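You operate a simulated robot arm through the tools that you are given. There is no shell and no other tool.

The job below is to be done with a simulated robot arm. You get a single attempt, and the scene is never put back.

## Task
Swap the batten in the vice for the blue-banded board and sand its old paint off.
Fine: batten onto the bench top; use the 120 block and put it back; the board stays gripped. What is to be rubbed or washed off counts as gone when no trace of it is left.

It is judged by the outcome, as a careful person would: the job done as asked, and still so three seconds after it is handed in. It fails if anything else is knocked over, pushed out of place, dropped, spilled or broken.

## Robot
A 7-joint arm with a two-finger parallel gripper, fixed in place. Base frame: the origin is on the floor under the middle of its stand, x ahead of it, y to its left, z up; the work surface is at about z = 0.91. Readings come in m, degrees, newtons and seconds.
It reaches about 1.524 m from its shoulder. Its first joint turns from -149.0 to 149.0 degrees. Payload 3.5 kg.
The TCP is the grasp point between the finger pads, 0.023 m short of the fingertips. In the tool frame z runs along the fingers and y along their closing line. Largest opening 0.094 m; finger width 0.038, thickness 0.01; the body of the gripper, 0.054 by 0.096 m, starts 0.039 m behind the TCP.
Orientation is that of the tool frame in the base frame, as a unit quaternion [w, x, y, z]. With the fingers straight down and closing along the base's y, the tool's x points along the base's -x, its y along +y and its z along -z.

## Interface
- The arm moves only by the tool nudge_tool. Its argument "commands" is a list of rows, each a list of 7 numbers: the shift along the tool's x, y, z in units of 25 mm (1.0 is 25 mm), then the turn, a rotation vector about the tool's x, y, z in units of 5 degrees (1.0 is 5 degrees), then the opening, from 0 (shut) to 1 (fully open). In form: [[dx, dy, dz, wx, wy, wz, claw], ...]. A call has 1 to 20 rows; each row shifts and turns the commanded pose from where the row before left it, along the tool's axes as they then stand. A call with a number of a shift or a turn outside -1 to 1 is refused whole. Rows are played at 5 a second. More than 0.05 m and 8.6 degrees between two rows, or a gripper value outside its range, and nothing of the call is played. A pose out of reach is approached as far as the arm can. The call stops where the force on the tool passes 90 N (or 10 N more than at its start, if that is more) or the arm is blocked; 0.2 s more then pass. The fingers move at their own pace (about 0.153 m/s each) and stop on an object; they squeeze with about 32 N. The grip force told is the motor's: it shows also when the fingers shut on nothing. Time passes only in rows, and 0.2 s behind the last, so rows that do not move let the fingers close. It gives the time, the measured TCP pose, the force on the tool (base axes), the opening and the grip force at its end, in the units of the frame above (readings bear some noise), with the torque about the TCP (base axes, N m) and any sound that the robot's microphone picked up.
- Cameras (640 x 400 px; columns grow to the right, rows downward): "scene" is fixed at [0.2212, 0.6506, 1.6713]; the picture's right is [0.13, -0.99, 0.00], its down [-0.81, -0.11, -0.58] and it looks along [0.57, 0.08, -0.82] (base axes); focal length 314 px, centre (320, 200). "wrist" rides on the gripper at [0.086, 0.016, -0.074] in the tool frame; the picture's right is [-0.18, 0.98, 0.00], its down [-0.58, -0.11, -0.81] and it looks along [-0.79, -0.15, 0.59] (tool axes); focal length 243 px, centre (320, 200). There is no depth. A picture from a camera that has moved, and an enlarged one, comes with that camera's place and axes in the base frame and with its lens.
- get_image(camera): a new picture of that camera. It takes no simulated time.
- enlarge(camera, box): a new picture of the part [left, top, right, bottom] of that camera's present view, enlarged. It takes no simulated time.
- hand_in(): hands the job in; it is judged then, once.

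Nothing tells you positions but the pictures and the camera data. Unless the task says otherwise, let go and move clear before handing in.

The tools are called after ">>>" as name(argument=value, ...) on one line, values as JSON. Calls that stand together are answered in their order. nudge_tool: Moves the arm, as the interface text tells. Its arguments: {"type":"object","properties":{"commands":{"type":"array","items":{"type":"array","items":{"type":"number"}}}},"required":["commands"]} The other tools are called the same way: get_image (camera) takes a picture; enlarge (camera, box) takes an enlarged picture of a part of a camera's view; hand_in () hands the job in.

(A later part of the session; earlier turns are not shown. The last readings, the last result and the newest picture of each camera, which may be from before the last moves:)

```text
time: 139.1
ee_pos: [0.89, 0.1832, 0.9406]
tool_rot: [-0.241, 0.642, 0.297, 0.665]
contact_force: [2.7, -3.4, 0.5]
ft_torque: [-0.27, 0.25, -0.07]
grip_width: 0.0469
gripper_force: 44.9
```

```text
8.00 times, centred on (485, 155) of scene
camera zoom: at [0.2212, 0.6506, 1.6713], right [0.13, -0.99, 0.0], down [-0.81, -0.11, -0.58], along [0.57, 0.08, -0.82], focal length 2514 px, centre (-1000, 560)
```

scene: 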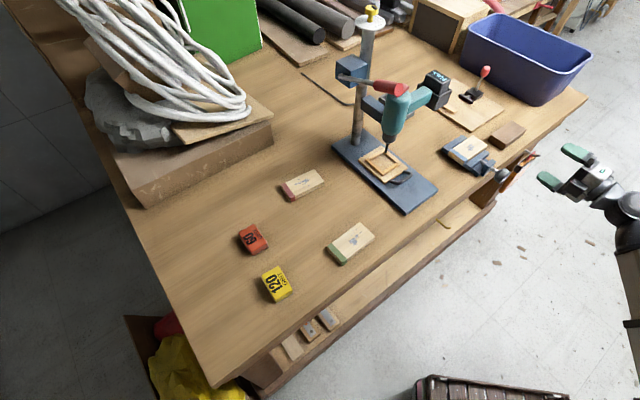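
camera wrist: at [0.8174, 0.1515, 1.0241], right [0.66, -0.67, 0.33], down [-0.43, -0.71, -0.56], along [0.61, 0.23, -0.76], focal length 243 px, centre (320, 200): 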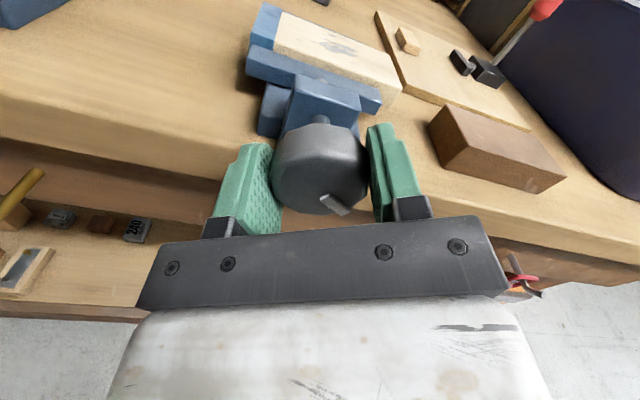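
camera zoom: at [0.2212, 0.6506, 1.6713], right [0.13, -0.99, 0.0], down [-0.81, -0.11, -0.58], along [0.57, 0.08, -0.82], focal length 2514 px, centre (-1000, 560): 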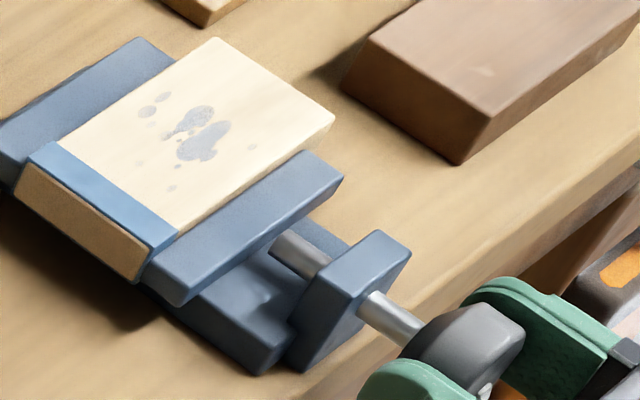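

>>> nudge_tool(commands=[[0, 0, 0, 0, 0, 1, 0], [0, 0, 0, 0, 0, 1, 0], [0, 0, 0, 0, 0, 1, 0], [0, 0, 0, 0, 0, 1, 0]])

>>> get_image(camera="wrist")

>>> enlarge(camera="scene", box=[450, 130, 520, 180])

```text
time: 140.1
ee_pos: [0.8907, 0.1839, 0.9408]
tool_rot: [-0.352, 0.684, 0.181, 0.613]
contact_force: [12.0, -2.8, 5.0]
ft_torque: [-0.49, 0.39, -0.27]
grip_width: 0.047
gripper_force: 45.0
```

```text
taken
camera wrist: at [0.8649, 0.1036, 1.0203], right [0.63, -0.64, -0.43], down [-0.75, -0.39, -0.53], along [0.17, 0.67, -0.73], focal length 243 px, centre (320, 200)
```

wrist: 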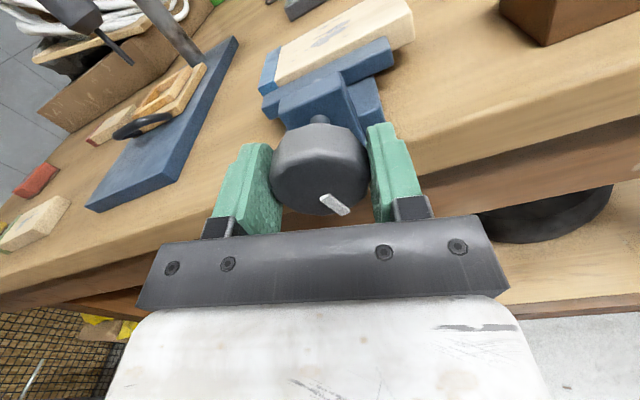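

```text
8.00 times, centred on (485, 155) of scene
camera zoom: at [0.2212, 0.6506, 1.6713], right [0.13, -0.99, 0.0], down [-0.81, -0.11, -0.58], along [0.57, 0.08, -0.82], focal length 2514 px, centre (-1000, 560)
```

zoom: 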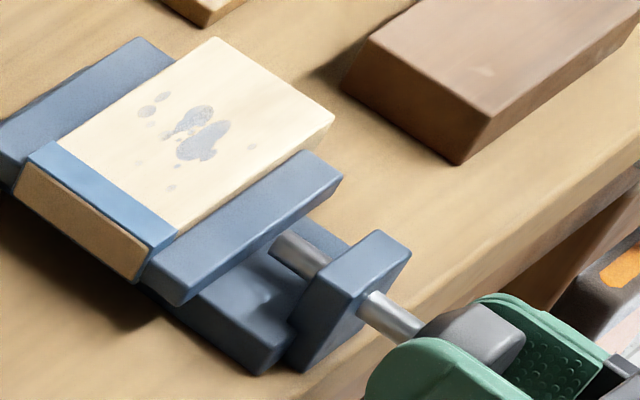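

>>> enlarge(camera="scene", box=[466, 148, 494, 168])

>>> nudge_tool(commands=[[0, 0, 0, 0, 0, 1, 0], [0, 0, 0, 0, 0, 1, 0], [0, 0, 0, 0, 0, 1, 0], [0, 0, 0, 0, 0, 1, 0]])

>>> enlarge(camera="scene", box=[466, 148, 494, 168])

>>> get_image(camera="wrist")

```text
16.00 times, centred on (480, 158) of scene
camera zoom: at [0.2212, 0.6506, 1.6713], right [0.13, -0.99, 0.0], down [-0.81, -0.11, -0.58], along [0.57, 0.08, -0.82], focal length 5028 px, centre (-2240, 872)
```

zoom: 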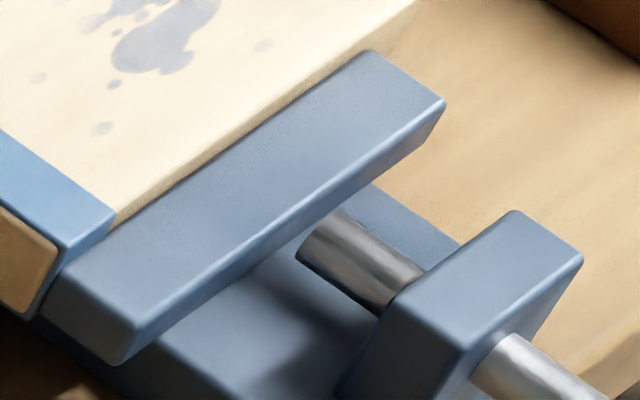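

```text
time: 141.1
ee_pos: [0.8901, 0.1834, 0.9407]
tool_rot: [-0.454, 0.705, 0.062, 0.542]
contact_force: [5.9, -5.5, -2.8]
ft_torque: [-0.85, -0.55, -0.04]
grip_width: 0.0476
gripper_force: 45.1
```

```text
16.00 times, centred on (480, 158) of scene
camera zoom: at [0.2212, 0.6506, 1.6713], right [0.13, -0.99, 0.0], down [-0.81, -0.11, -0.58], along [0.57, 0.08, -0.82], focal length 5028 px, centre (-2240, 872)
```

zoom: 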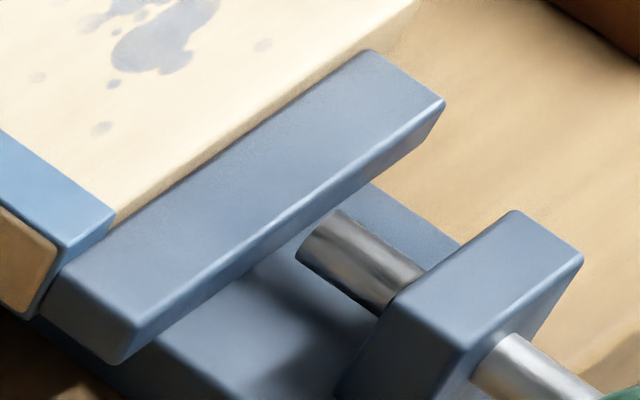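

```text
taken
camera wrist: at [0.8822, 0.0864, 1.002], right [0.49, -0.5, -0.71], down [-0.87, -0.27, -0.41], along [0.01, 0.83, -0.56], focal length 243 px, centre (320, 200)
```

wrist: 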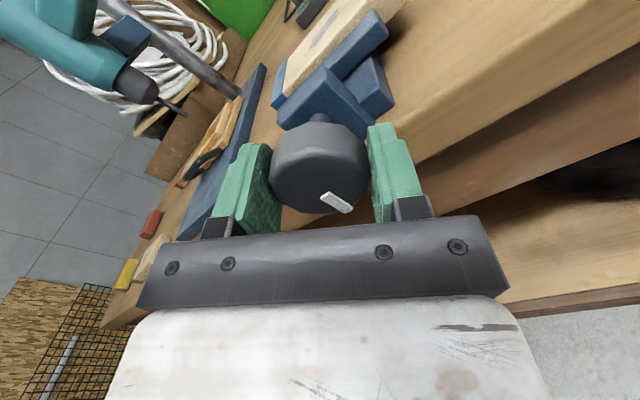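

The jaw has stopped moving and the turning torque has risen to about 1 N·m, so the board is clamped. I'll add a last few degrees for a firm hold.

>>> nudge_tool(commands=[[0, 0, 0, 0, 0, 1, 0], [0, 0, 0, 0, 0, 0, 0]])

>>> get_image(camera="wrist")

```text
time: 141.7
ee_pos: [0.8904, 0.1828, 0.9401]
tool_rot: [-0.477, 0.707, 0.029, 0.521]
contact_force: [7.5, -4.7, -4.8]
ft_torque: [-0.52, -0.51, -0.13]
grip_width: 0.0477
gripper_force: 45.3
```

```text
taken
camera wrist: at [0.8859, 0.0825, 0.9965], right [0.45, -0.45, -0.77], down [-0.89, -0.24, -0.37], along [-0.02, 0.86, -0.51], focal length 243 px, centre (320, 200)
```

wrist: 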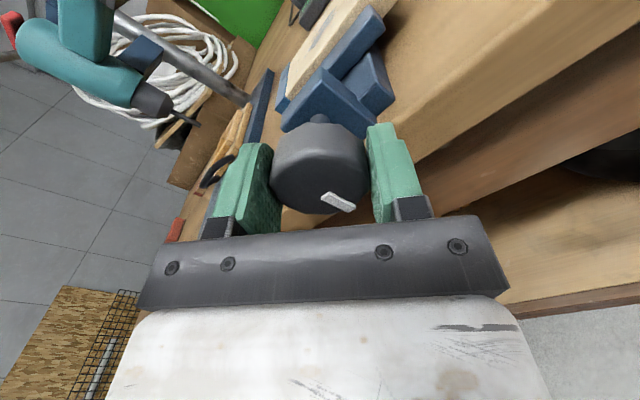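

The knob has started to slip in the fingers at about 1 N·m, so the board is tight. I'll release, back off, and unwind the wrist.

>>> nudge_tool(commands=[[0, 0, 0, 0, 0, 0, 0.6], [0, 0, 0, 0, 0, 0, 1], [0, 0, 0, 0, 0, 0, 1], [0, 0, -1, 0, 0, 0, 1], [0, 0, -1, 0, 0, 0, 1], [0, 0, -1, 0, 0, 0, 1], [0, 0, -1, 0, 0, 0, 1], [0, 0, 0, 0, 0, -1, 1], [0, 0, 0, 0, 0, -1, 1], [0, 0, 0, 0, 0, -1, 1], [0, 0, 0, 0, 0, -1, 1], [0, 0, 0, 0, 0, -1, 1], [0, 0, 0, 0, 0, -1, 1], [0, 0, 0, 0, 0, -1, 1], [0, 0, 0, 0, 0, -1, 1]])

>>> get_image(camera="wrist")

>>> enlarge(camera="scene", box=[450, 130, 520, 180])

```text
time: 144.9
ee_pos: [0.8188, 0.1131, 0.9399]
tool_rot: [-0.268, 0.654, 0.271, 0.653]
contact_force: [-0.5, 0.7, -0.3]
ft_torque: [0.01, -0.03, 0.0]
grip_width: 0.0941
gripper_force: 0.0
```

```text
taken
camera wrist: at [0.778, 0.049, 1.0276], right [0.69, -0.7, -0.18], down [-0.65, -0.49, -0.58], along [0.32, 0.52, -0.79], focal length 243 px, centre (320, 200)
```

wrist: 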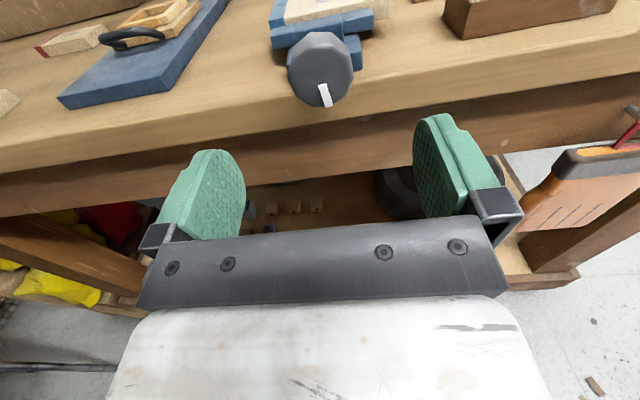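

```text
8.00 times, centred on (485, 155) of scene
camera zoom: at [0.2212, 0.6506, 1.6713], right [0.13, -0.99, 0.0], down [-0.81, -0.11, -0.58], along [0.57, 0.08, -0.82], focal length 2514 px, centre (-1000, 560)
```

zoom: 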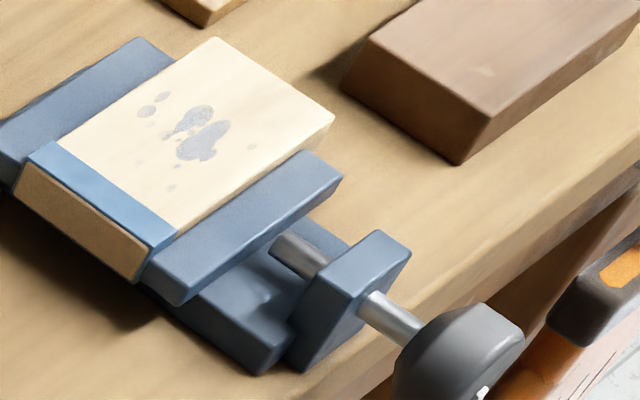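

The board is still held firmly. With the camera on top here, it is shorter to raise and pitch the fingers down from this side, so I'll do that.

>>> nudge_tool(commands=[[1, 0, 0, 0, 0, 0, 1], [1, 0, 0, 0, 0, 0, 1], [1, 0, 0, 0, 0, 0, 1], [1, 0, 0, 0, 0, 0, 1], [1, 0, 0, 0, 0, 0, 1], [0, 0, 0, 0, -1, 0, 1], [0, 0, 0, 0, -1, 0, 1], [0, 0, 0, 0, -1, 0, 1], [0, 0, 0, 0, -1, 0, 1], [0, 0, 0, 0, -1, 0, 1], [0, 0, 0, 0, -1, 0, 1], [0, 0, 0, 0, -1, 0, 1], [0, 0, 0, 0, -1, 0, 1], [0, 0, 0, 0, -1, 0, 1]])

>>> nudge_tool(commands=[[0, 0, 0, 0, -1, 0, 1], [0, 0, 0, 0, -1, 0, 1], [0, 0, 0, 0, -1, 0, 1], [0, 0, 0, 0, -1, 0, 1], [0, 0, 0, 0, -1, 0, 1], [0, 0, 0, 0, -1, 0, 1], [0, 0, 0, 0, -1, 0, 1], [0, 0, 0, 0, -1, 0, 1], [0, 0, 0, 0, -1, 0, 1]])

>>> get_image(camera="wrist")

>>> get_image(camera="scene")

```text
time: 147.9
ee_pos: [0.8192, 0.1116, 1.0649]
tool_rot: [-0.146, 0.855, 0.352, 0.353]
contact_force: [-0.9, -1.8, 0.1]
ft_torque: [0.04, -0.01, 0.02]
grip_width: 0.0942
gripper_force: 0.0
```

```text
time: 149.9
ee_pos: [0.8186, 0.1134, 1.0661]
tool_rot: [0.0, 0.925, 0.381, 0.0]
contact_force: [0.7, 0.2, 0.3]
ft_torque: [0.01, 0.0, -0.01]
grip_width: 0.0939
gripper_force: 0.0
```

```text
taken
camera wrist: at [0.8925, 0.1626, 1.1408], right [0.56, -0.83, 0.0], down [-0.49, -0.33, 0.81], along [-0.67, -0.45, -0.59], focal length 243 px, centre (320, 200)
```

wrist: 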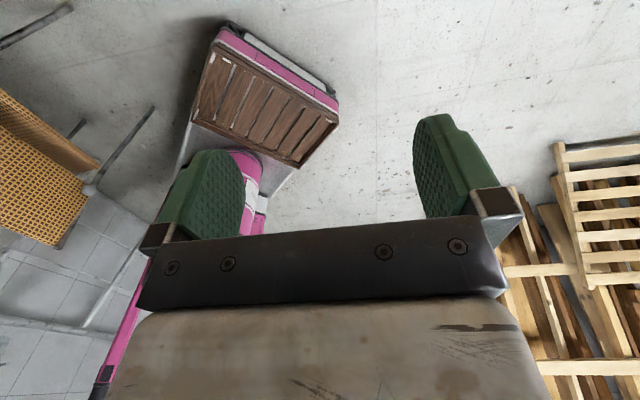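

```text
taken
```

scene: 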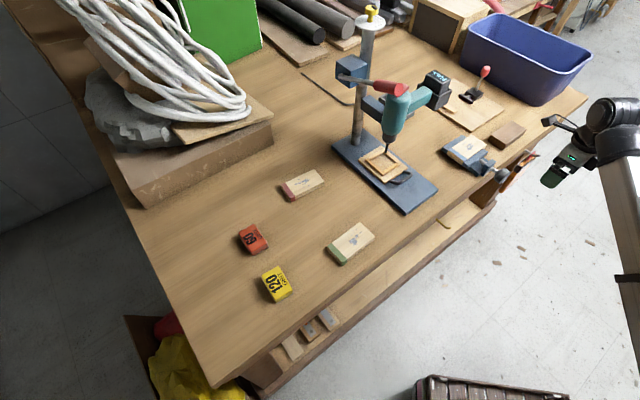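

>>> nudge_tool(commands=[[0, 0, 0, 0, 0, -1, 1], [0, 0, 0, 0, 0, -1, 1], [0, 0, 0, 0, 0, -1, 1], [0, 0, 0, 0, 0, -1, 1], [0, 0, 0, 0, 0, -1, 1], [0, 0, 0, 0, 0, -1, 1], [0, 0, 0, 0, 0, -1, 1], [0, 0, 0, 0, 0, -1, 1], [0, 0, 0, 0, 0, -1, 1], [0, 0, 0, 0, 0, -1, 1], [0, 0, 0, 0, 0, -1, 1], [0, 0, 0, 0, 0, -1, 1], [0, 0, 0, 0, 0, -1, 1], [0, 0, 0, 0, 0, -1, 1], [0, 0, 0, 0, 0, -1, 1], [0, 0, 0, 0, 0, -1, 1], [0, 0, 0, 0, 0, -1, 1], [0, 0, 0, 0, 0, -1, 1]])

>>> get_image(camera="wrist")

```text
time: 153.7
ee_pos: [0.8177, 0.1124, 1.0649]
tool_rot: [-0.001, 0.383, 0.924, 0.0]
contact_force: [0.1, -0.3, -0.6]
ft_torque: [-0.01, -0.01, 0.0]
grip_width: 0.0941
gripper_force: 0.0
```

```text
taken
camera wrist: at [0.7698, 0.1859, 1.1405], right [0.83, 0.56, 0.0], down [0.33, -0.49, 0.81], along [0.45, -0.67, -0.59], focal length 243 px, centre (320, 200)
```

wrist: 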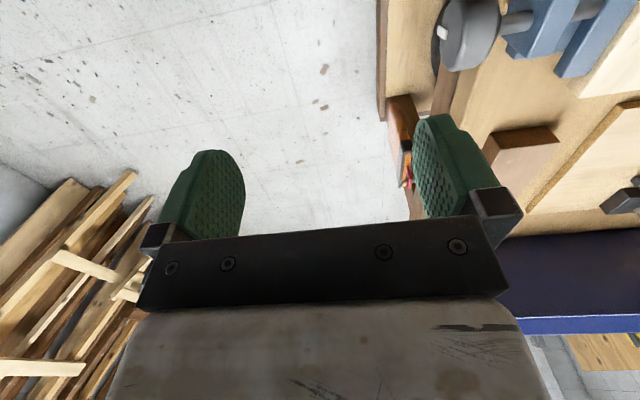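

Good, no contact. Now I'll swing round at a steady radius to the sanding blocks.

>>> nudge_tool(commands=[[0.902, 0.629, 0, 0, 0, 0, 1], [0.902, 0.629, 0, 0, 0, 0, 1], [0.902, 0.629, 0, 0, 0, 0, 1], [0.902, 0.629, 0, 0, 0, 0, 1], [0.902, 0.629, 0, 0, 0, 0, 1], [0.902, 0.629, 0, 0, 0, 0, 1], [0.902, 0.629, 0, 0, 0, 0, 1], [0.902, 0.629, 0, 0, 0, 0, 1], [0.933, 0.255, 0, 0, 0, 0, 1], [0.933, 0.255, 0, 0, 0, 0, 1], [0.933, 0.255, 0, 0, 0, 0, 1], [0.933, 0.255, 0, 0, 0, 0, 1], [0.933, 0.255, 0, 0, 0, 0, 1], [0.933, 0.255, 0, 0, 0, 0, 1], [0.933, 0.255, 0, 0, 0, 0, 1], [0.933, 0.255, 0, 0, 0, 0, 1], [0.933, 0.255, 0, 0, 0, 0, 1], [0.933, 0.255, 0, 0, 0, 0, 1]])

>>> nudge_tool(commands=[[0.905, 0.113, 0, 0, 0, 0, 1], [0.905, 0.113, 0, 0, 0, 0, 1], [0.905, 0.113, 0, 0, 0, 0, 1], [0.905, 0.113, 0, 0, 0, 0, 1], [0.905, 0.113, 0, 0, 0, 0, 1], [0.905, 0.113, 0, 0, 0, 0, 1], [0.905, 0.113, 0, 0, 0, 0, 1], [0.905, 0.113, 0, 0, 0, 0, 1], [0.905, 0.113, 0, 0, 0, 0, 1], [0.905, 0.113, 0, 0, 0, 0, 1]])

>>> get_image(camera="wrist")

>>> get_image(camera="scene")

```text
time: 157.5
ee_pos: [0.6609, 0.5397, 1.0656]
tool_rot: [0.0, 0.385, 0.923, -0.001]
contact_force: [-0.2, -0.6, -0.2]
ft_torque: [0.01, -0.01, 0.02]
grip_width: 0.094
gripper_force: 0.1
```

```text
time: 159.7
ee_pos: [0.522, 0.7206, 1.0654]
tool_rot: [0.0, 0.385, 0.923, 0.001]
contact_force: [0.3, 0.0, -0.9]
ft_torque: [0.02, -0.01, -0.03]
grip_width: 0.0942
gripper_force: 0.0
```

```text
taken
camera wrist: at [0.4735, 0.7934, 1.1403], right [0.83, 0.56, 0.0], down [0.33, -0.49, 0.81], along [0.45, -0.67, -0.59], focal length 243 px, centre (320, 200)
```

wrist: 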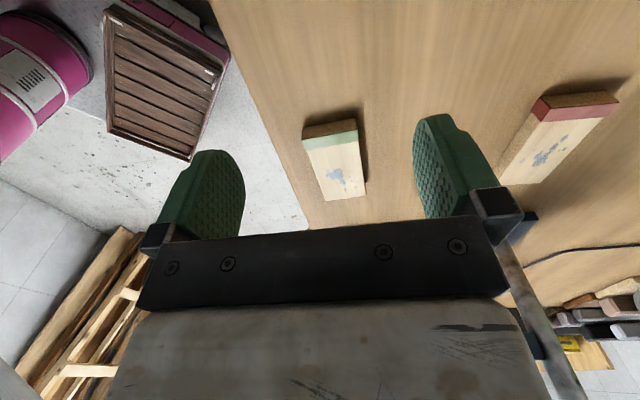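

```text
taken
```

scene: 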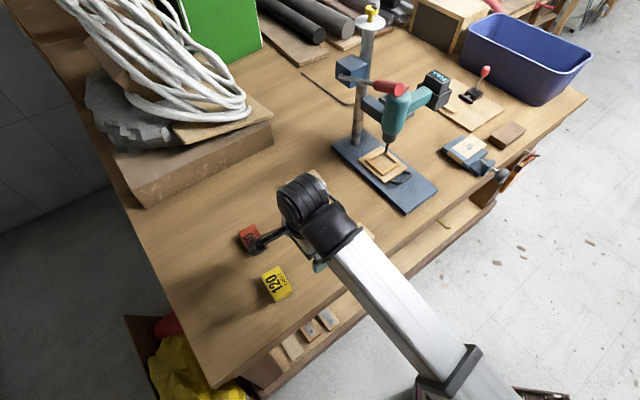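

>>> enlarge(camera="scene", box=[240, 255, 310, 305])

>>> nudge_tool(commands=[[0.827, 0.149, 0, 0, 0, 0, 1], [0.827, 0.149, 0, 0, 0, 0, 1], [0.827, 0.149, 0, 0, 0, 0, 1], [0.827, 0.149, 0, 0, 0, 0, 1], [0, 0, 0, 0, 0, 0.73, 1], [0, 0, 0, 0, 0, 0.73, 1], [0, 0, 0, 0, 0, 0, 1]])

>>> get_image(camera="wrist")

>>> get_image(camera="scene")

```text
8.00 times, centred on (275, 280) of scene
camera zoom: at [0.2212, 0.6506, 1.6713], right [0.13, -0.99, 0.0], down [-0.81, -0.11, -0.58], along [0.57, 0.08, -0.82], focal length 2514 px, centre (680, -440)
```

zoom: 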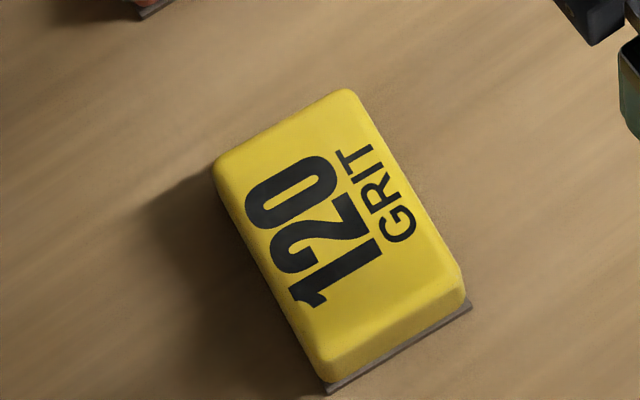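

```text
time: 161.3
ee_pos: [0.4756, 0.7898, 1.0642]
tool_rot: [-0.001, 0.443, 0.897, 0.0]
contact_force: [0.2, 0.1, 0.0]
ft_torque: [-0.01, -0.01, 0.01]
grip_width: 0.0941
gripper_force: 0.2
```

```text
taken
camera wrist: at [0.436, 0.8683, 1.1404], right [0.89, 0.45, 0.0], down [0.27, -0.53, 0.81], along [0.36, -0.72, -0.59], focal length 243 px, centre (320, 200)
```

wrist: 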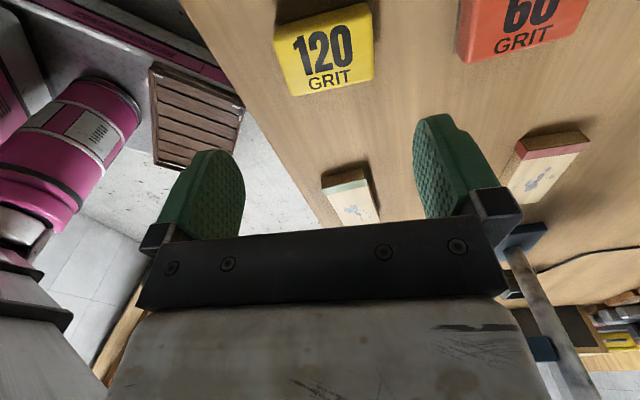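

```text
taken
```

scene: 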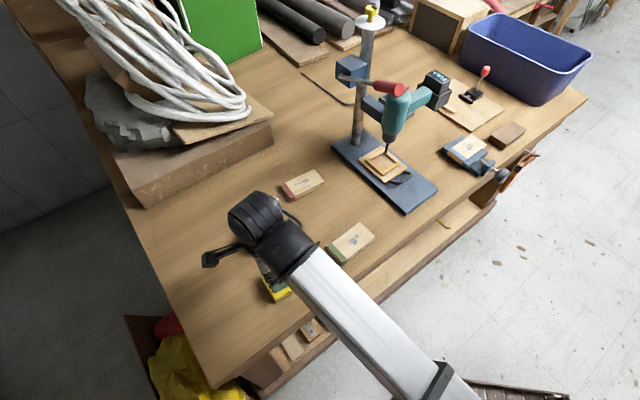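

>>> enlarge(camera="wrist", box=[250, 0, 410, 110])

```text
3.64 times, centred on (330, 55) of wrist
camera zoom: at [0.436, 0.8683, 1.1404], right [0.89, 0.45, 0.0], down [0.27, -0.53, 0.81], along [0.36, -0.72, -0.59], focal length 882 px, centre (284, 727)
```

zoom: 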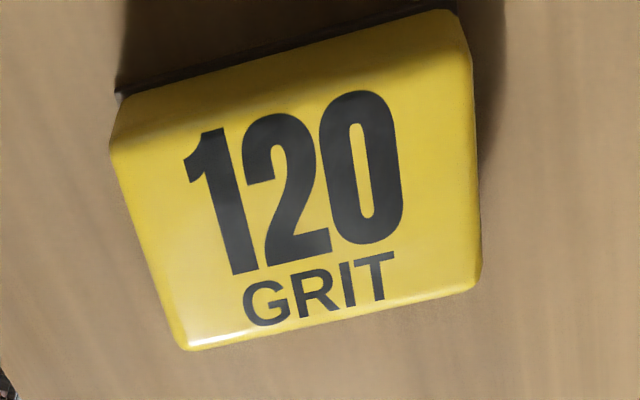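

The 120 block is about 75 × 46 mm with its top near z = 0.934, centred at (0.4825, 0.7887), long axis at about 39°. I'll centre over it and descend part way.

>>> nudge_tool(commands=[[-0.2, 0.19, 0, 0, 0, -0.35, 1], [0, 0, 0.7, 0, 0, 0, 1], [0, 0, 0.7, 0, 0, 0, 1], [0, 0, 0.7, 0, 0, 0, 1], [0, 0, 0.7, 0, 0, 0, 1], [0, 0, 0, 0, 0, 0, 1]])

>>> get_image(camera="wrist")

>>> enlarge(camera="scene", box=[230, 230, 320, 310])

```text
time: 162.7
ee_pos: [0.4832, 0.788, 0.994]
tool_rot: [0.0, 0.428, 0.904, -0.001]
contact_force: [-0.2, 0.0, -0.2]
ft_torque: [0.02, -0.02, 0.01]
grip_width: 0.0938
gripper_force: 0.2
```

```text
taken
camera wrist: at [0.4415, 0.8658, 1.0701], right [0.88, 0.48, 0.0], down [0.28, -0.52, 0.81], along [0.39, -0.71, -0.59], focal length 243 px, centre (320, 200)
```

wrist: 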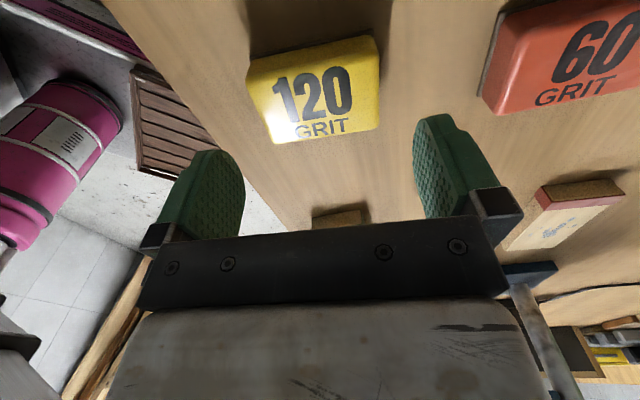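

```text
5.00 times, centred on (275, 270) of scene
camera zoom: at [0.2212, 0.6506, 1.6713], right [0.13, -0.99, 0.0], down [-0.81, -0.11, -0.58], along [0.57, 0.08, -0.82], focal length 1571 px, centre (545, -150)
```

zoom: 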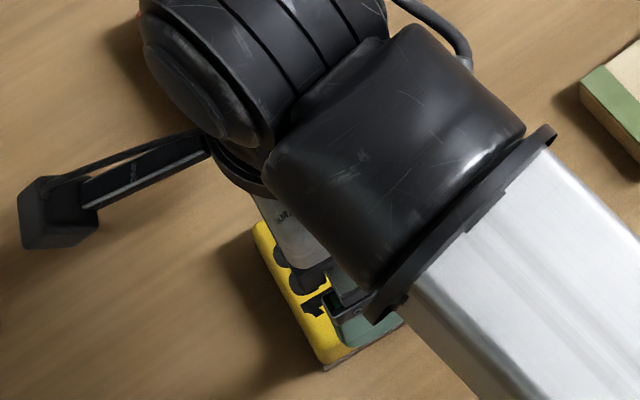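

>>> nudge_tool(commands=[[0.06, -0.03, 0.7, 0, 0, 0, 1], [0, 0, 0.7, 0, 0, 0, 1], [0, 0, 0.5, 0, 0, 0, 1], [0, 0, 0.25, 0, 0, 0, 1], [0, 0, 0.09, 0, 0, 0, 1], [0, 0, 0, 0, 0, 0, 1]])

>>> get_image(camera="wrist")

```text
time: 164.1
ee_pos: [0.4795, 0.7886, 0.9396]
tool_rot: [0.0, 0.428, 0.904, 0.0]
contact_force: [-0.4, -0.7, -0.4]
ft_torque: [0.01, 0.0, -0.02]
grip_width: 0.0939
gripper_force: 0.1
```

```text
taken
camera wrist: at [0.4374, 0.8665, 1.0148], right [0.88, 0.48, 0.0], down [0.28, -0.52, 0.81], along [0.39, -0.71, -0.59], focal length 243 px, centre (320, 200)
```

wrist: 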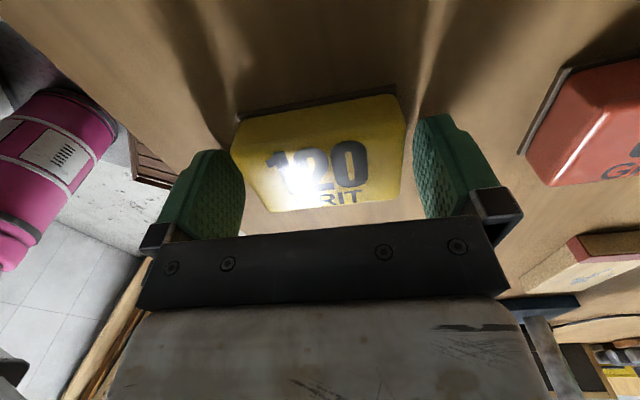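

>>> nudge_tool(commands=[[0, 0, 0, 0, 0, 0, 0.85], [0, 0, 0, 0, 0, 0, 0.75], [0, 0, 0, 0, 0, 0, 0], [0, 0, 0, 0, 0, 0, 0], [0, 0, 0, 0, 0, 0, 0]])

>>> get_image(camera="wrist")

```text
time: 165.3
ee_pos: [0.4804, 0.7889, 0.9402]
tool_rot: [0.0, 0.428, 0.904, -0.001]
contact_force: [0.5, 0.6, 1.3]
ft_torque: [-0.06, 0.03, 0.02]
grip_width: 0.0746
gripper_force: 31.9
```

```text
taken
camera wrist: at [0.4374, 0.8664, 1.0149], right [0.88, 0.48, 0.0], down [0.28, -0.52, 0.81], along [0.39, -0.71, -0.59], focal length 243 px, centre (320, 200)
```

wrist: 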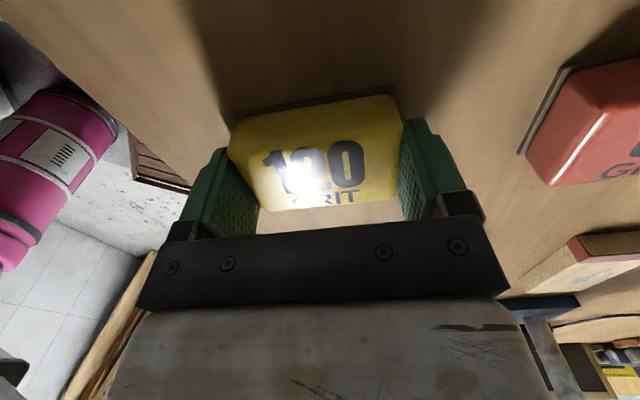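

The 120 block is gripped at 74.6 mm with its base at TCP − 29 mm. I'll note this pose (0.481, 0.789, yaw as now) for putting it back and lift gently.

>>> nudge_tool(commands=[[0, 0, -0.06, 0, 0, 0, 0], [0, 0, -0.1, 0, 0, 0, 0], [0, 0, -0.15, 0, 0, 0, 0], [0, 0, -0.25, 0, 0, 0, 0], [0, 0, -0.3, 0, 0, 0, 0], [0, 0, -0.3, 0, 0, 0, 0], [0, 0, -0.3, 0, 0, 0, 0], [0, 0, -0.3, 0, 0, 0, 0], [0, 0, -0.3, 0, 0, 0, 0], [0, 0, -0.3, 0, 0, 0, 0], [0, 0, -0.3, 0, 0, 0, 0], [0, 0, -0.3, 0, 0, 0, 0], [0, 0, -0.3, 0, 0, 0, 0], [0, 0, -0.3, 0, 0, 0, 0], [0, 0, -0.3, 0, 0, 0, 0], [0, 0, -0.3, 0, 0, 0, 0], [0, 0, -0.3, 0, 0, 0, 0], [0, 0, -0.3, 0, 0, 0, 0], [0, 0, 0, 0, 0, 0, 0]])

>>> get_image(camera="wrist")

>>> get_image(camera="scene")

```text
time: 169.3
ee_pos: [0.4782, 0.7904, 1.0582]
tool_rot: [0.0, 0.428, 0.904, 0.001]
contact_force: [0.4, -0.2, -1.8]
ft_torque: [0.01, 0.04, -0.02]
grip_width: 0.0743
gripper_force: 32.1
```

```text
taken
camera wrist: at [0.4373, 0.8669, 1.1329], right [0.88, 0.48, 0.0], down [0.28, -0.52, 0.81], along [0.39, -0.71, -0.59], focal length 243 px, centre (320, 200)
```

wrist: 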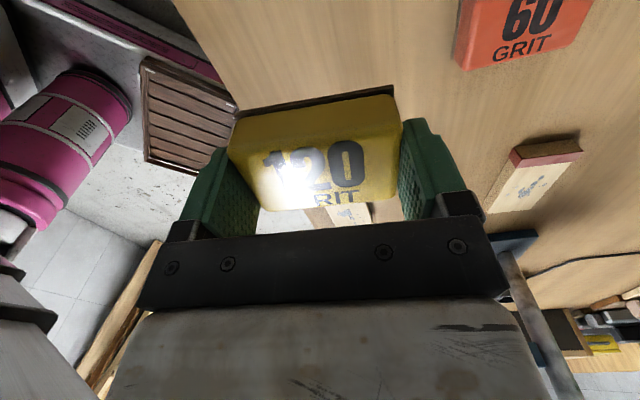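

```text
taken
```

scene: 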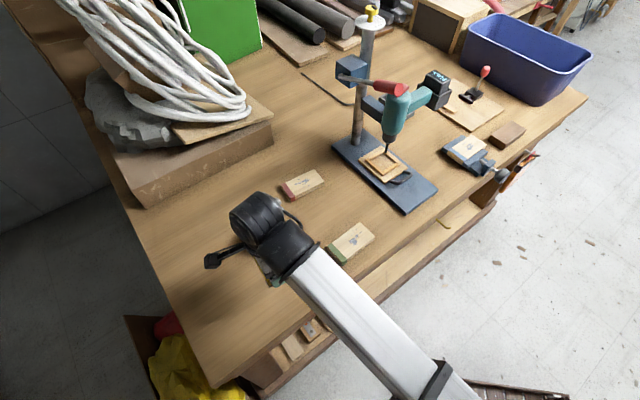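

The block is held well. I'll turn to the vice's angle and carry it back round the robot side of the drill.

>>> nudge_tool(commands=[[0, 0, 0, 0, 0, -0.57, 0], [0, 0, 0, 0, 0, -0.57, 0], [-0.634, -0.162, 0, 0, 0, 0, 0], [-0.634, -0.162, 0, 0, 0, 0, 0], [-0.634, -0.162, 0, 0, 0, 0, 0], [-0.634, -0.162, 0, 0, 0, 0, 0], [-0.634, -0.162, 0, 0, 0, 0, 0], [-0.696, -0.087, 0, 0, 0, 0, 0], [-0.696, -0.087, 0, 0, 0, 0, 0], [-0.696, -0.087, 0, 0, 0, 0, 0], [-0.696, -0.087, 0, 0, 0, 0, 0], [-0.696, -0.087, 0, 0, 0, 0, 0], [-0.696, -0.087, 0, 0, 0, 0, 0], [-0.696, -0.087, 0, 0, 0, 0, 0], [-0.696, -0.087, 0, 0, 0, 0, 0], [-0.696, -0.087, 0, 0, 0, 0, 0], [-0.696, -0.087, 0, 0, 0, 0, 0], [-0.696, -0.087, 0, 0, 0, 0, 0], [-0.696, -0.087, 0, 0, 0, 0, 0], [-0.696, -0.087, 0, 0, 0, 0, 0]])

>>> nudge_tool(commands=[[-0.667, -0.182, 0, 0, 0, 0, 0], [-0.667, -0.182, 0, 0, 0, 0, 0], [-0.667, -0.182, 0, 0, 0, 0, 0], [-0.667, -0.182, 0, 0, 0, 0, 0], [-0.667, -0.182, 0, 0, 0, 0, 0], [-0.667, -0.182, 0, 0, 0, 0, 0], [-0.667, -0.182, 0, 0, 0, 0, 0], [-0.667, -0.182, 0, 0, 0, 0, 0], [-0.667, -0.182, 0, 0, 0, 0, 0], [-0.667, -0.182, 0, 0, 0, 0, 0], [-0.667, -0.182, 0, 0, 0, 0, 0], [-0.667, -0.182, 0, 0, 0, 0, 0], [-0.667, -0.182, 0, 0, 0, 0, 0], [-0.667, -0.182, 0, 0, 0, 0, 0], [0, 0, 0, 0, 0, 0, 0]])

>>> get_image(camera="wrist")

>>> get_image(camera="scene")

```text
time: 173.5
ee_pos: [0.6596, 0.538, 1.0583]
tool_rot: [0.0, 0.382, 0.924, 0.0]
contact_force: [0.1, -0.2, -0.4]
ft_torque: [-0.02, 0.01, 0.03]
grip_width: 0.0741
gripper_force: 32.4
```

```text
time: 176.7
ee_pos: [0.7815, 0.3286, 1.0584]
tool_rot: [0.0, 0.383, 0.924, 0.0]
contact_force: [0.2, -1.0, -0.2]
ft_torque: [0.02, 0.01, 0.0]
grip_width: 0.0744
gripper_force: 32.2
```

```text
taken
camera wrist: at [0.732, 0.402, 1.1338], right [0.83, 0.56, 0.0], down [0.33, -0.49, 0.81], along [0.46, -0.67, -0.59], focal length 243 px, centre (320, 200)
```

wrist: 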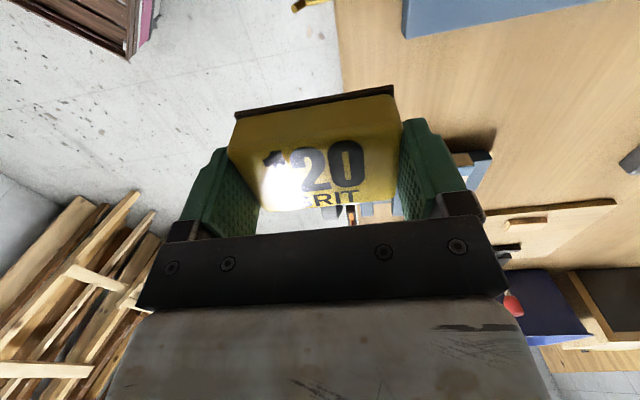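

```text
taken
```

scene: 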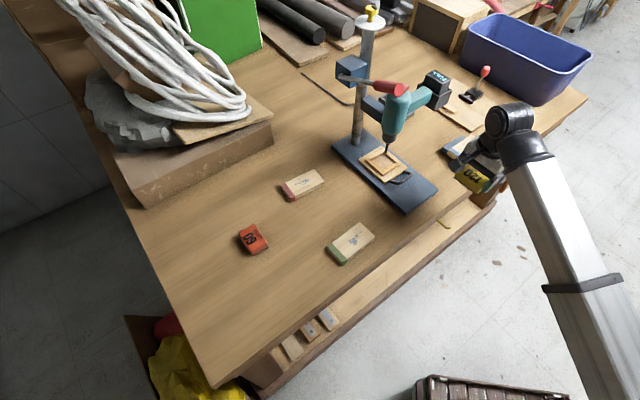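

I'll now move over the board at travelling height, keeping the strokes clear of the blue band (at the left end).

>>> nudge_tool(commands=[[-0.625, 0.39, 0, 0, 0, 0, 0], [-0.625, 0.39, 0, 0, 0, 0, 0], [-0.625, 0.39, 0, 0, 0, 0, 0], [-0.625, 0.39, 0, 0, 0, 0, 0], [-0.625, 0.39, 0, 0, 0, 0, 0], [-0.625, 0.39, 0, 0, 0, 0, 0], [-0.625, 0.39, 0, 0, 0, 0, 0], [-0.625, 0.39, 0, 0, 0, 0, 0], [-0.625, 0.39, 0, 0, 0, 0, 0], [-0.625, 0.39, 0, 0, 0, 0, 0], [-0.625, 0.39, 0, 0, 0, 0, 0], [-0.625, 0.39, 0, 0, 0, 0, 0], [0, 0, 0, 0, 0, 0, 0]])

>>> get_image(camera="wrist")

>>> enlarge(camera="scene", box=[400, 60, 560, 190])

```text
time: 179.5
ee_pos: [0.997, 0.2794, 1.0574]
tool_rot: [0.0, 0.383, 0.924, 0.001]
contact_force: [0.3, 0.3, -1.0]
ft_torque: [-0.01, 0.01, 0.01]
grip_width: 0.0744
gripper_force: 32.1
```

```text
taken
camera wrist: at [0.9481, 0.352, 1.1334], right [0.83, 0.56, 0.0], down [0.33, -0.49, 0.81], along [0.46, -0.67, -0.59], focal length 243 px, centre (320, 200)
```

wrist: 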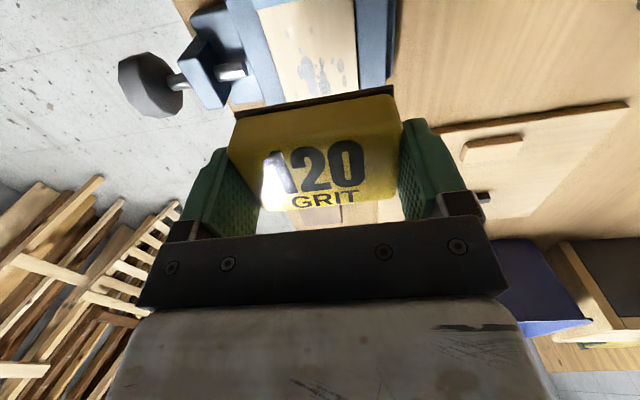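

```text
3.08 times, centred on (480, 125) of scene
camera zoom: at [0.2212, 0.6506, 1.6713], right [0.13, -0.99, 0.0], down [-0.81, -0.11, -0.58], along [0.57, 0.08, -0.82], focal length 967 px, centre (-172, 431)
```

zoom: 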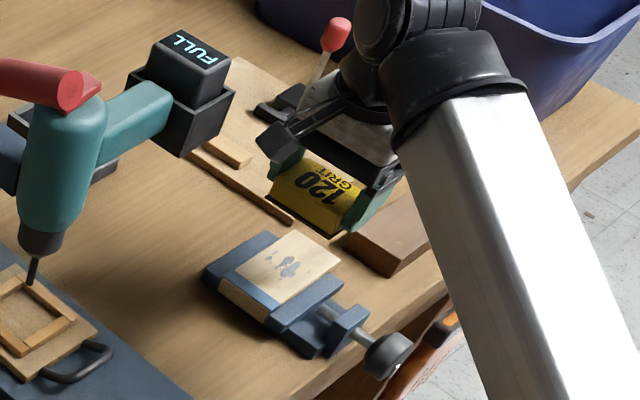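

Everything lines up: the block's long side spans the board's width. I'll lower to just above the painted face.

>>> nudge_tool(commands=[[0, -0.08, 0.25, 0, 0, 0, 0], [0, 0, 0.3, 0, 0, 0, 0], [0, 0, 0.3, 0, 0, 0, 0], [0, 0, 0.3, 0, 0, 0, 0], [0, 0, 0.3, 0, 0, 0, 0], [0, 0, 0.3, 0, 0, 0, 0], [0, 0, 0.3, 0, 0, 0, 0], [0, 0, 0.3, 0, 0, 0, 0], [0, 0, 0.3, 0, 0, 0, 0], [0, 0, 0.25, 0, 0, 0, 0], [0, 0, 0, 0, 0, 0, 0]])

>>> get_image(camera="wrist")

>>> enlarge(camera="scene", box=[430, 100, 530, 180])

```text
time: 181.9
ee_pos: [0.9965, 0.2783, 0.9844]
tool_rot: [0.001, 0.382, 0.924, 0.0]
contact_force: [-1.0, 0.4, -0.6]
ft_torque: [-0.02, 0.01, -0.01]
grip_width: 0.0747
gripper_force: 32.3
```

```text
taken
camera wrist: at [0.9471, 0.3511, 1.0608], right [0.83, 0.56, 0.0], down [0.33, -0.49, 0.81], along [0.46, -0.67, -0.59], focal length 243 px, centre (320, 200)
```

wrist: 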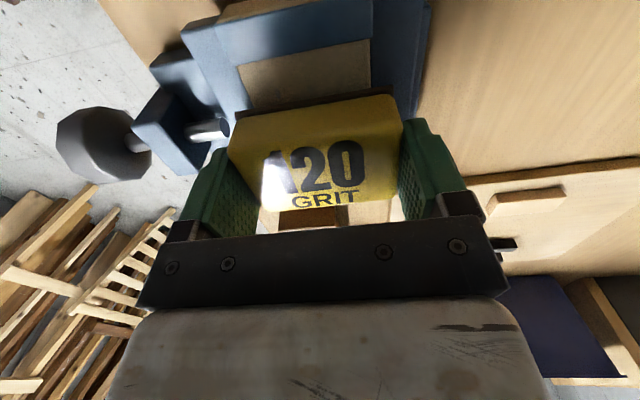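

```text
5.00 times, centred on (480, 140) of scene
camera zoom: at [0.2212, 0.6506, 1.6713], right [0.13, -0.99, 0.0], down [-0.81, -0.11, -0.58], along [0.57, 0.08, -0.82], focal length 1571 px, centre (-480, 500)
```

zoom: 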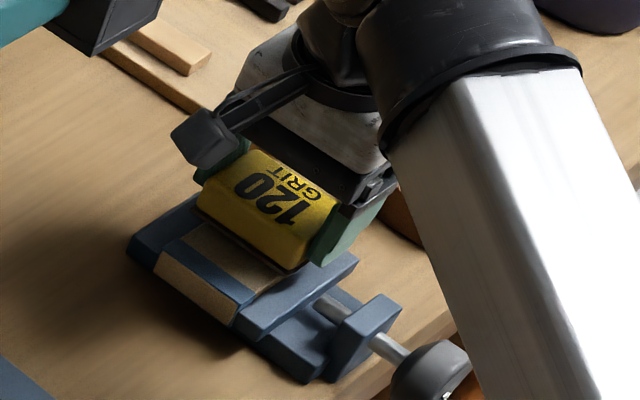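

>>> nudge_tool(commands=[[0, 0, 0.1, 0, 0, 0, 0], [0, 0, 0.08, 0, 0, 0, 0], [0, 0, 0, 0, 0, 0, 0]])

>>> nudge_tool(commands=[[0, 0, 0.06, 0, 0, 0, 0], [0, 0, 0, 0, 0, 0, 0]])

>>> nudge_tool(commands=[[0, 0, 0.05, 0, 0, 0, 0], [0, 0, 0, 0, 0, 0, 0]])

```text
time: 182.7
ee_pos: [0.9964, 0.2772, 0.9799]
tool_rot: [0.0, 0.382, 0.924, 0.0]
contact_force: [0.3, 0.3, -2.0]
ft_torque: [0.01, 0.03, 0.0]
grip_width: 0.0744
gripper_force: 32.1
```

```text
time: 183.3
ee_pos: [0.9959, 0.2772, 0.9789]
tool_rot: [-0.001, 0.383, 0.924, 0.0]
contact_force: [-1.0, 0.1, -1.3]
ft_torque: [0.03, 0.0, -0.02]
grip_width: 0.0746
gripper_force: 32.0
```

```text
time: 183.9
ee_pos: [0.9953, 0.2775, 0.9785]
tool_rot: [0.0, 0.382, 0.924, 0.0]
contact_force: [0.3, -0.4, -1.0]
ft_torque: [-0.01, 0.0, 0.03]
grip_width: 0.0744
gripper_force: 31.4
```

>>> nudge_tool(commands=[[0, 0, 0.05, 0, 0, 0, 0], [0, 0, 0, 0, 0, 0, 0]])

>>> nudge_tool(commands=[[0, 0, 0.05, 0, 0, 0, 0], [0, 0, 0, 0, 0, 0, 0]])

```text
time: 184.5
ee_pos: [0.9951, 0.2789, 0.9778]
tool_rot: [0.0, 0.383, 0.924, 0.0]
contact_force: [1.2, -0.3, 5.4]
ft_torque: [-0.05, 0.02, 0.01]
grip_width: 0.0743
gripper_force: 32.4
```

```text
time: 185.1
ee_pos: [0.9955, 0.2779, 0.9782]
tool_rot: [0.0, 0.382, 0.924, -0.001]
contact_force: [-1.4, 1.1, 24.8]
ft_torque: [0.01, 0.16, -0.04]
grip_width: 0.0746
gripper_force: 31.8
```

Contact came exactly where predicted, with about 25 N of pressure. I'll sand back and forth along the board over the painted area, staying off the band.

>>> nudge_tool(commands=[[-0.2, 0, 0, 0, 0, 0, 0], [-0.4, 0, 0, 0, 0, 0, 0], [-0.4, 0, 0, 0, 0, 0, 0], [-0.2, 0, 0, 0, 0, 0, 0], [0.4, 0, 0, 0, 0, 0, 0], [0.48, 0, 0, 0, 0, 0, 0], [0.48, 0, 0, 0, 0, 0, 0], [0.48, 0, 0, 0, 0, 0, 0], [-0.46, 0, 0, 0, 0, 0, 0], [-0.46, 0, 0, 0, 0, 0, 0], [-0.46, 0, 0, 0, 0, 0, 0], [-0.46, 0, 0, 0, 0, 0, 0], [0.46, 0, 0, 0, 0, 0, 0], [0.46, 0, 0, 0, 0, 0, 0], [0.46, 0, 0, 0, 0, 0, 0], [0.46, 0, 0, 0, 0, 0, 0], [0, 0, 0, 0, 0, 0, 0]])

>>> get_image(camera="wrist")

>>> enlarge(camera="scene", box=[430, 100, 530, 180])

```text
time: 188.7
ee_pos: [0.9852, 0.2892, 0.976]
tool_rot: [0.0, 0.383, 0.924, 0.0]
contact_force: [5.0, -5.8, 21.5]
ft_torque: [-0.32, -0.32, -0.01]
grip_width: 0.0747
gripper_force: 32.0
```

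```text
taken
camera wrist: at [0.9349, 0.3622, 1.0519], right [0.83, 0.56, 0.0], down [0.33, -0.49, 0.81], along [0.46, -0.67, -0.59], focal length 243 px, centre (320, 200)
```

wrist: 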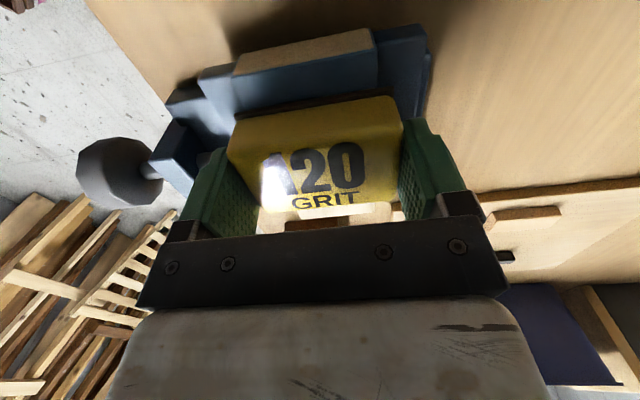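

```text
5.00 times, centred on (480, 140) of scene
camera zoom: at [0.2212, 0.6506, 1.6713], right [0.13, -0.99, 0.0], down [-0.81, -0.11, -0.58], along [0.57, 0.08, -0.82], focal length 1571 px, centre (-480, 500)
```

zoom: 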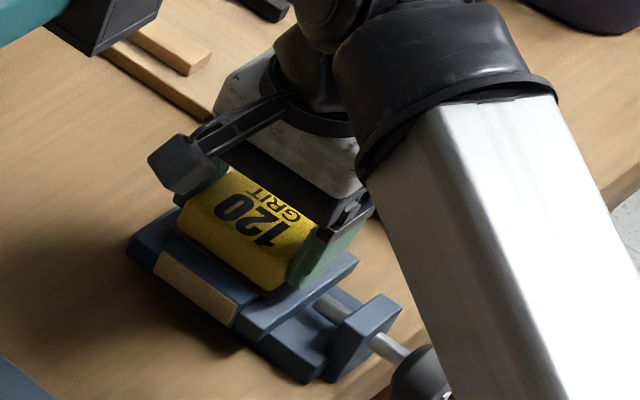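

>>> nudge_tool(commands=[[-0.46, 0.04, 0, 0, 0, 0, 0], [-0.46, 0.04, 0, 0, 0, 0, 0], [-0.46, 0.04, 0, 0, 0, 0, 0], [-0.46, 0, 0, 0, 0, 0, 0], [0.46, -0.06, 0, 0, 0, 0, 0], [0.46, -0.06, 0, 0, 0, 0, 0], [0.46, -0.06, 0, 0, 0, 0, 0], [0.4, -0.06, 0, 0, 0, 0, 0], [-0.46, 0.03, 0, 0, 0, 0, 0], [-0.46, 0.03, 0, 0, 0, 0, 0], [-0.46, 0.03, 0, 0, 0, 0, 0], [-0.4, 0.03, 0, 0, 0, 0, 0], [0, 0, -0.2, 0, 0, 0, 0], [0, 0, -0.5, 0, 0, 0, 0], [-0.5, 0, -0.6, 0, 0, 0, 0], [-0.8, 0, -0.6, 0, 0, 0, 0], [-0.8, 0, -0.3, 0, 0, 0, 0], [-0.8, 0, 0, 0, 0, 0, 0], [-0.8, 0, 0, 0, 0, 0, 0], [0, 0, 0, 0, 0, 0, 0]])

>>> enlarge(camera="scene", box=[450, 130, 520, 180])

>>> get_image(camera="scene")

```text
time: 192.9
ee_pos: [1.0846, 0.1905, 1.0308]
tool_rot: [-0.001, 0.383, 0.924, 0.0]
contact_force: [-0.7, 0.1, -1.4]
ft_torque: [-0.02, 0.05, -0.01]
grip_width: 0.0745
gripper_force: 32.0
```

```text
8.00 times, centred on (485, 155) of scene
camera zoom: at [0.2212, 0.6506, 1.6713], right [0.13, -0.99, 0.0], down [-0.81, -0.11, -0.58], along [0.57, 0.08, -0.82], focal length 2514 px, centre (-1000, 560)
```

zoom: 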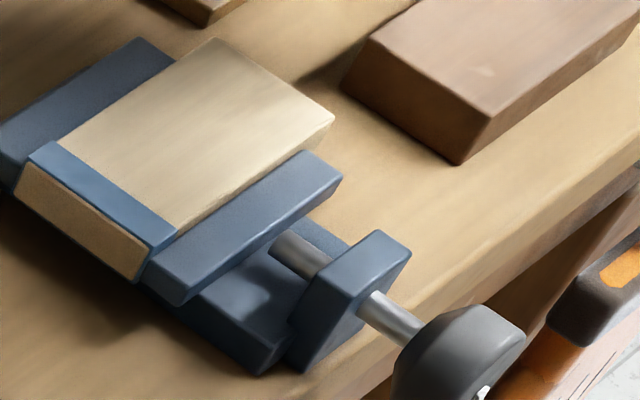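

```text
taken
```

scene: 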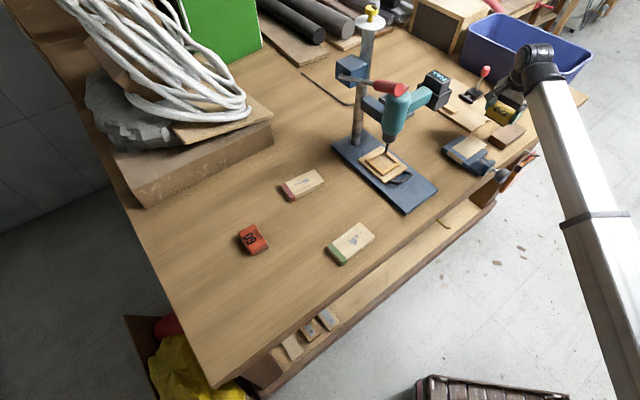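

The paint looks gone. I'll zoom in tightly to check for faint traces.

>>> enlarge(camera="scene", box=[454, 132, 494, 160])

>>> enlarge(camera="scene", box=[458, 136, 478, 150])

>>> enlarge(camera="scene", box=[472, 136, 492, 150])

>>> get_image(camera="wrist")

```text
14.29 times, centred on (474, 146) of scene
camera zoom: at [0.2212, 0.6506, 1.6713], right [0.13, -0.99, 0.0], down [-0.81, -0.11, -0.58], along [0.57, 0.08, -0.82], focal length 4489 px, centre (-1880, 971)
```

zoom: 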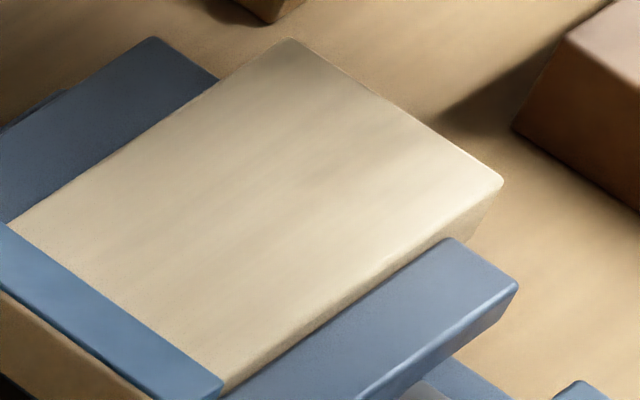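

```text
16.00 times, centred on (468, 143) of scene
camera zoom: at [0.2212, 0.6506, 1.6713], right [0.13, -0.99, 0.0], down [-0.81, -0.11, -0.58], along [0.57, 0.08, -0.82], focal length 5028 px, centre (-2048, 1112)
```

zoom: 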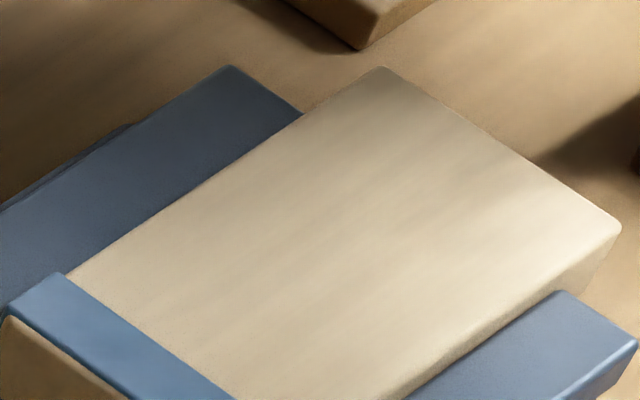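

```text
16.00 times, centred on (482, 143) of scene
camera zoom: at [0.2212, 0.6506, 1.6713], right [0.13, -0.99, 0.0], down [-0.81, -0.11, -0.58], along [0.57, 0.08, -0.82], focal length 5028 px, centre (-2272, 1112)
```

zoom: 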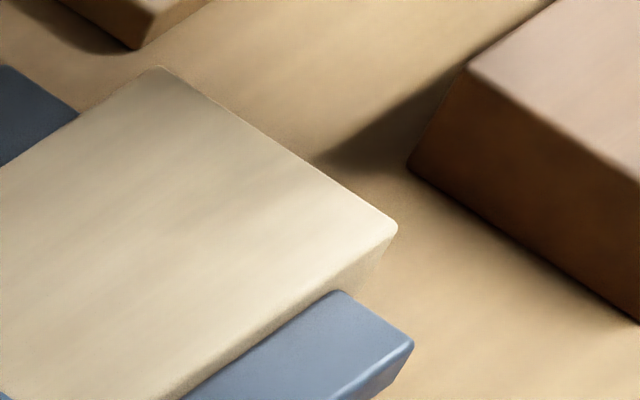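

```text
taken
camera wrist: at [1.0354, 0.2635, 1.1059], right [0.83, 0.56, 0.0], down [0.33, -0.49, 0.81], along [0.45, -0.67, -0.59], focal length 243 px, centre (320, 200)
```

wrist: 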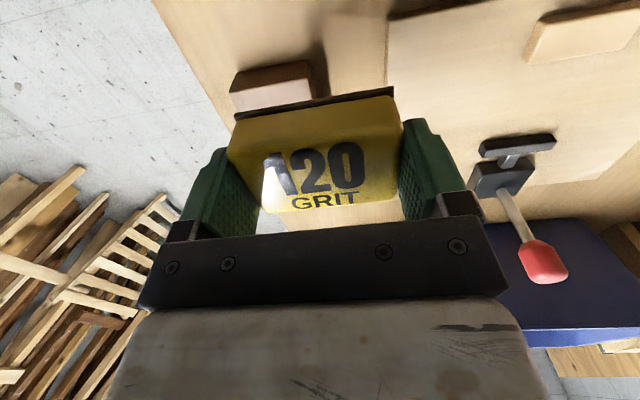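

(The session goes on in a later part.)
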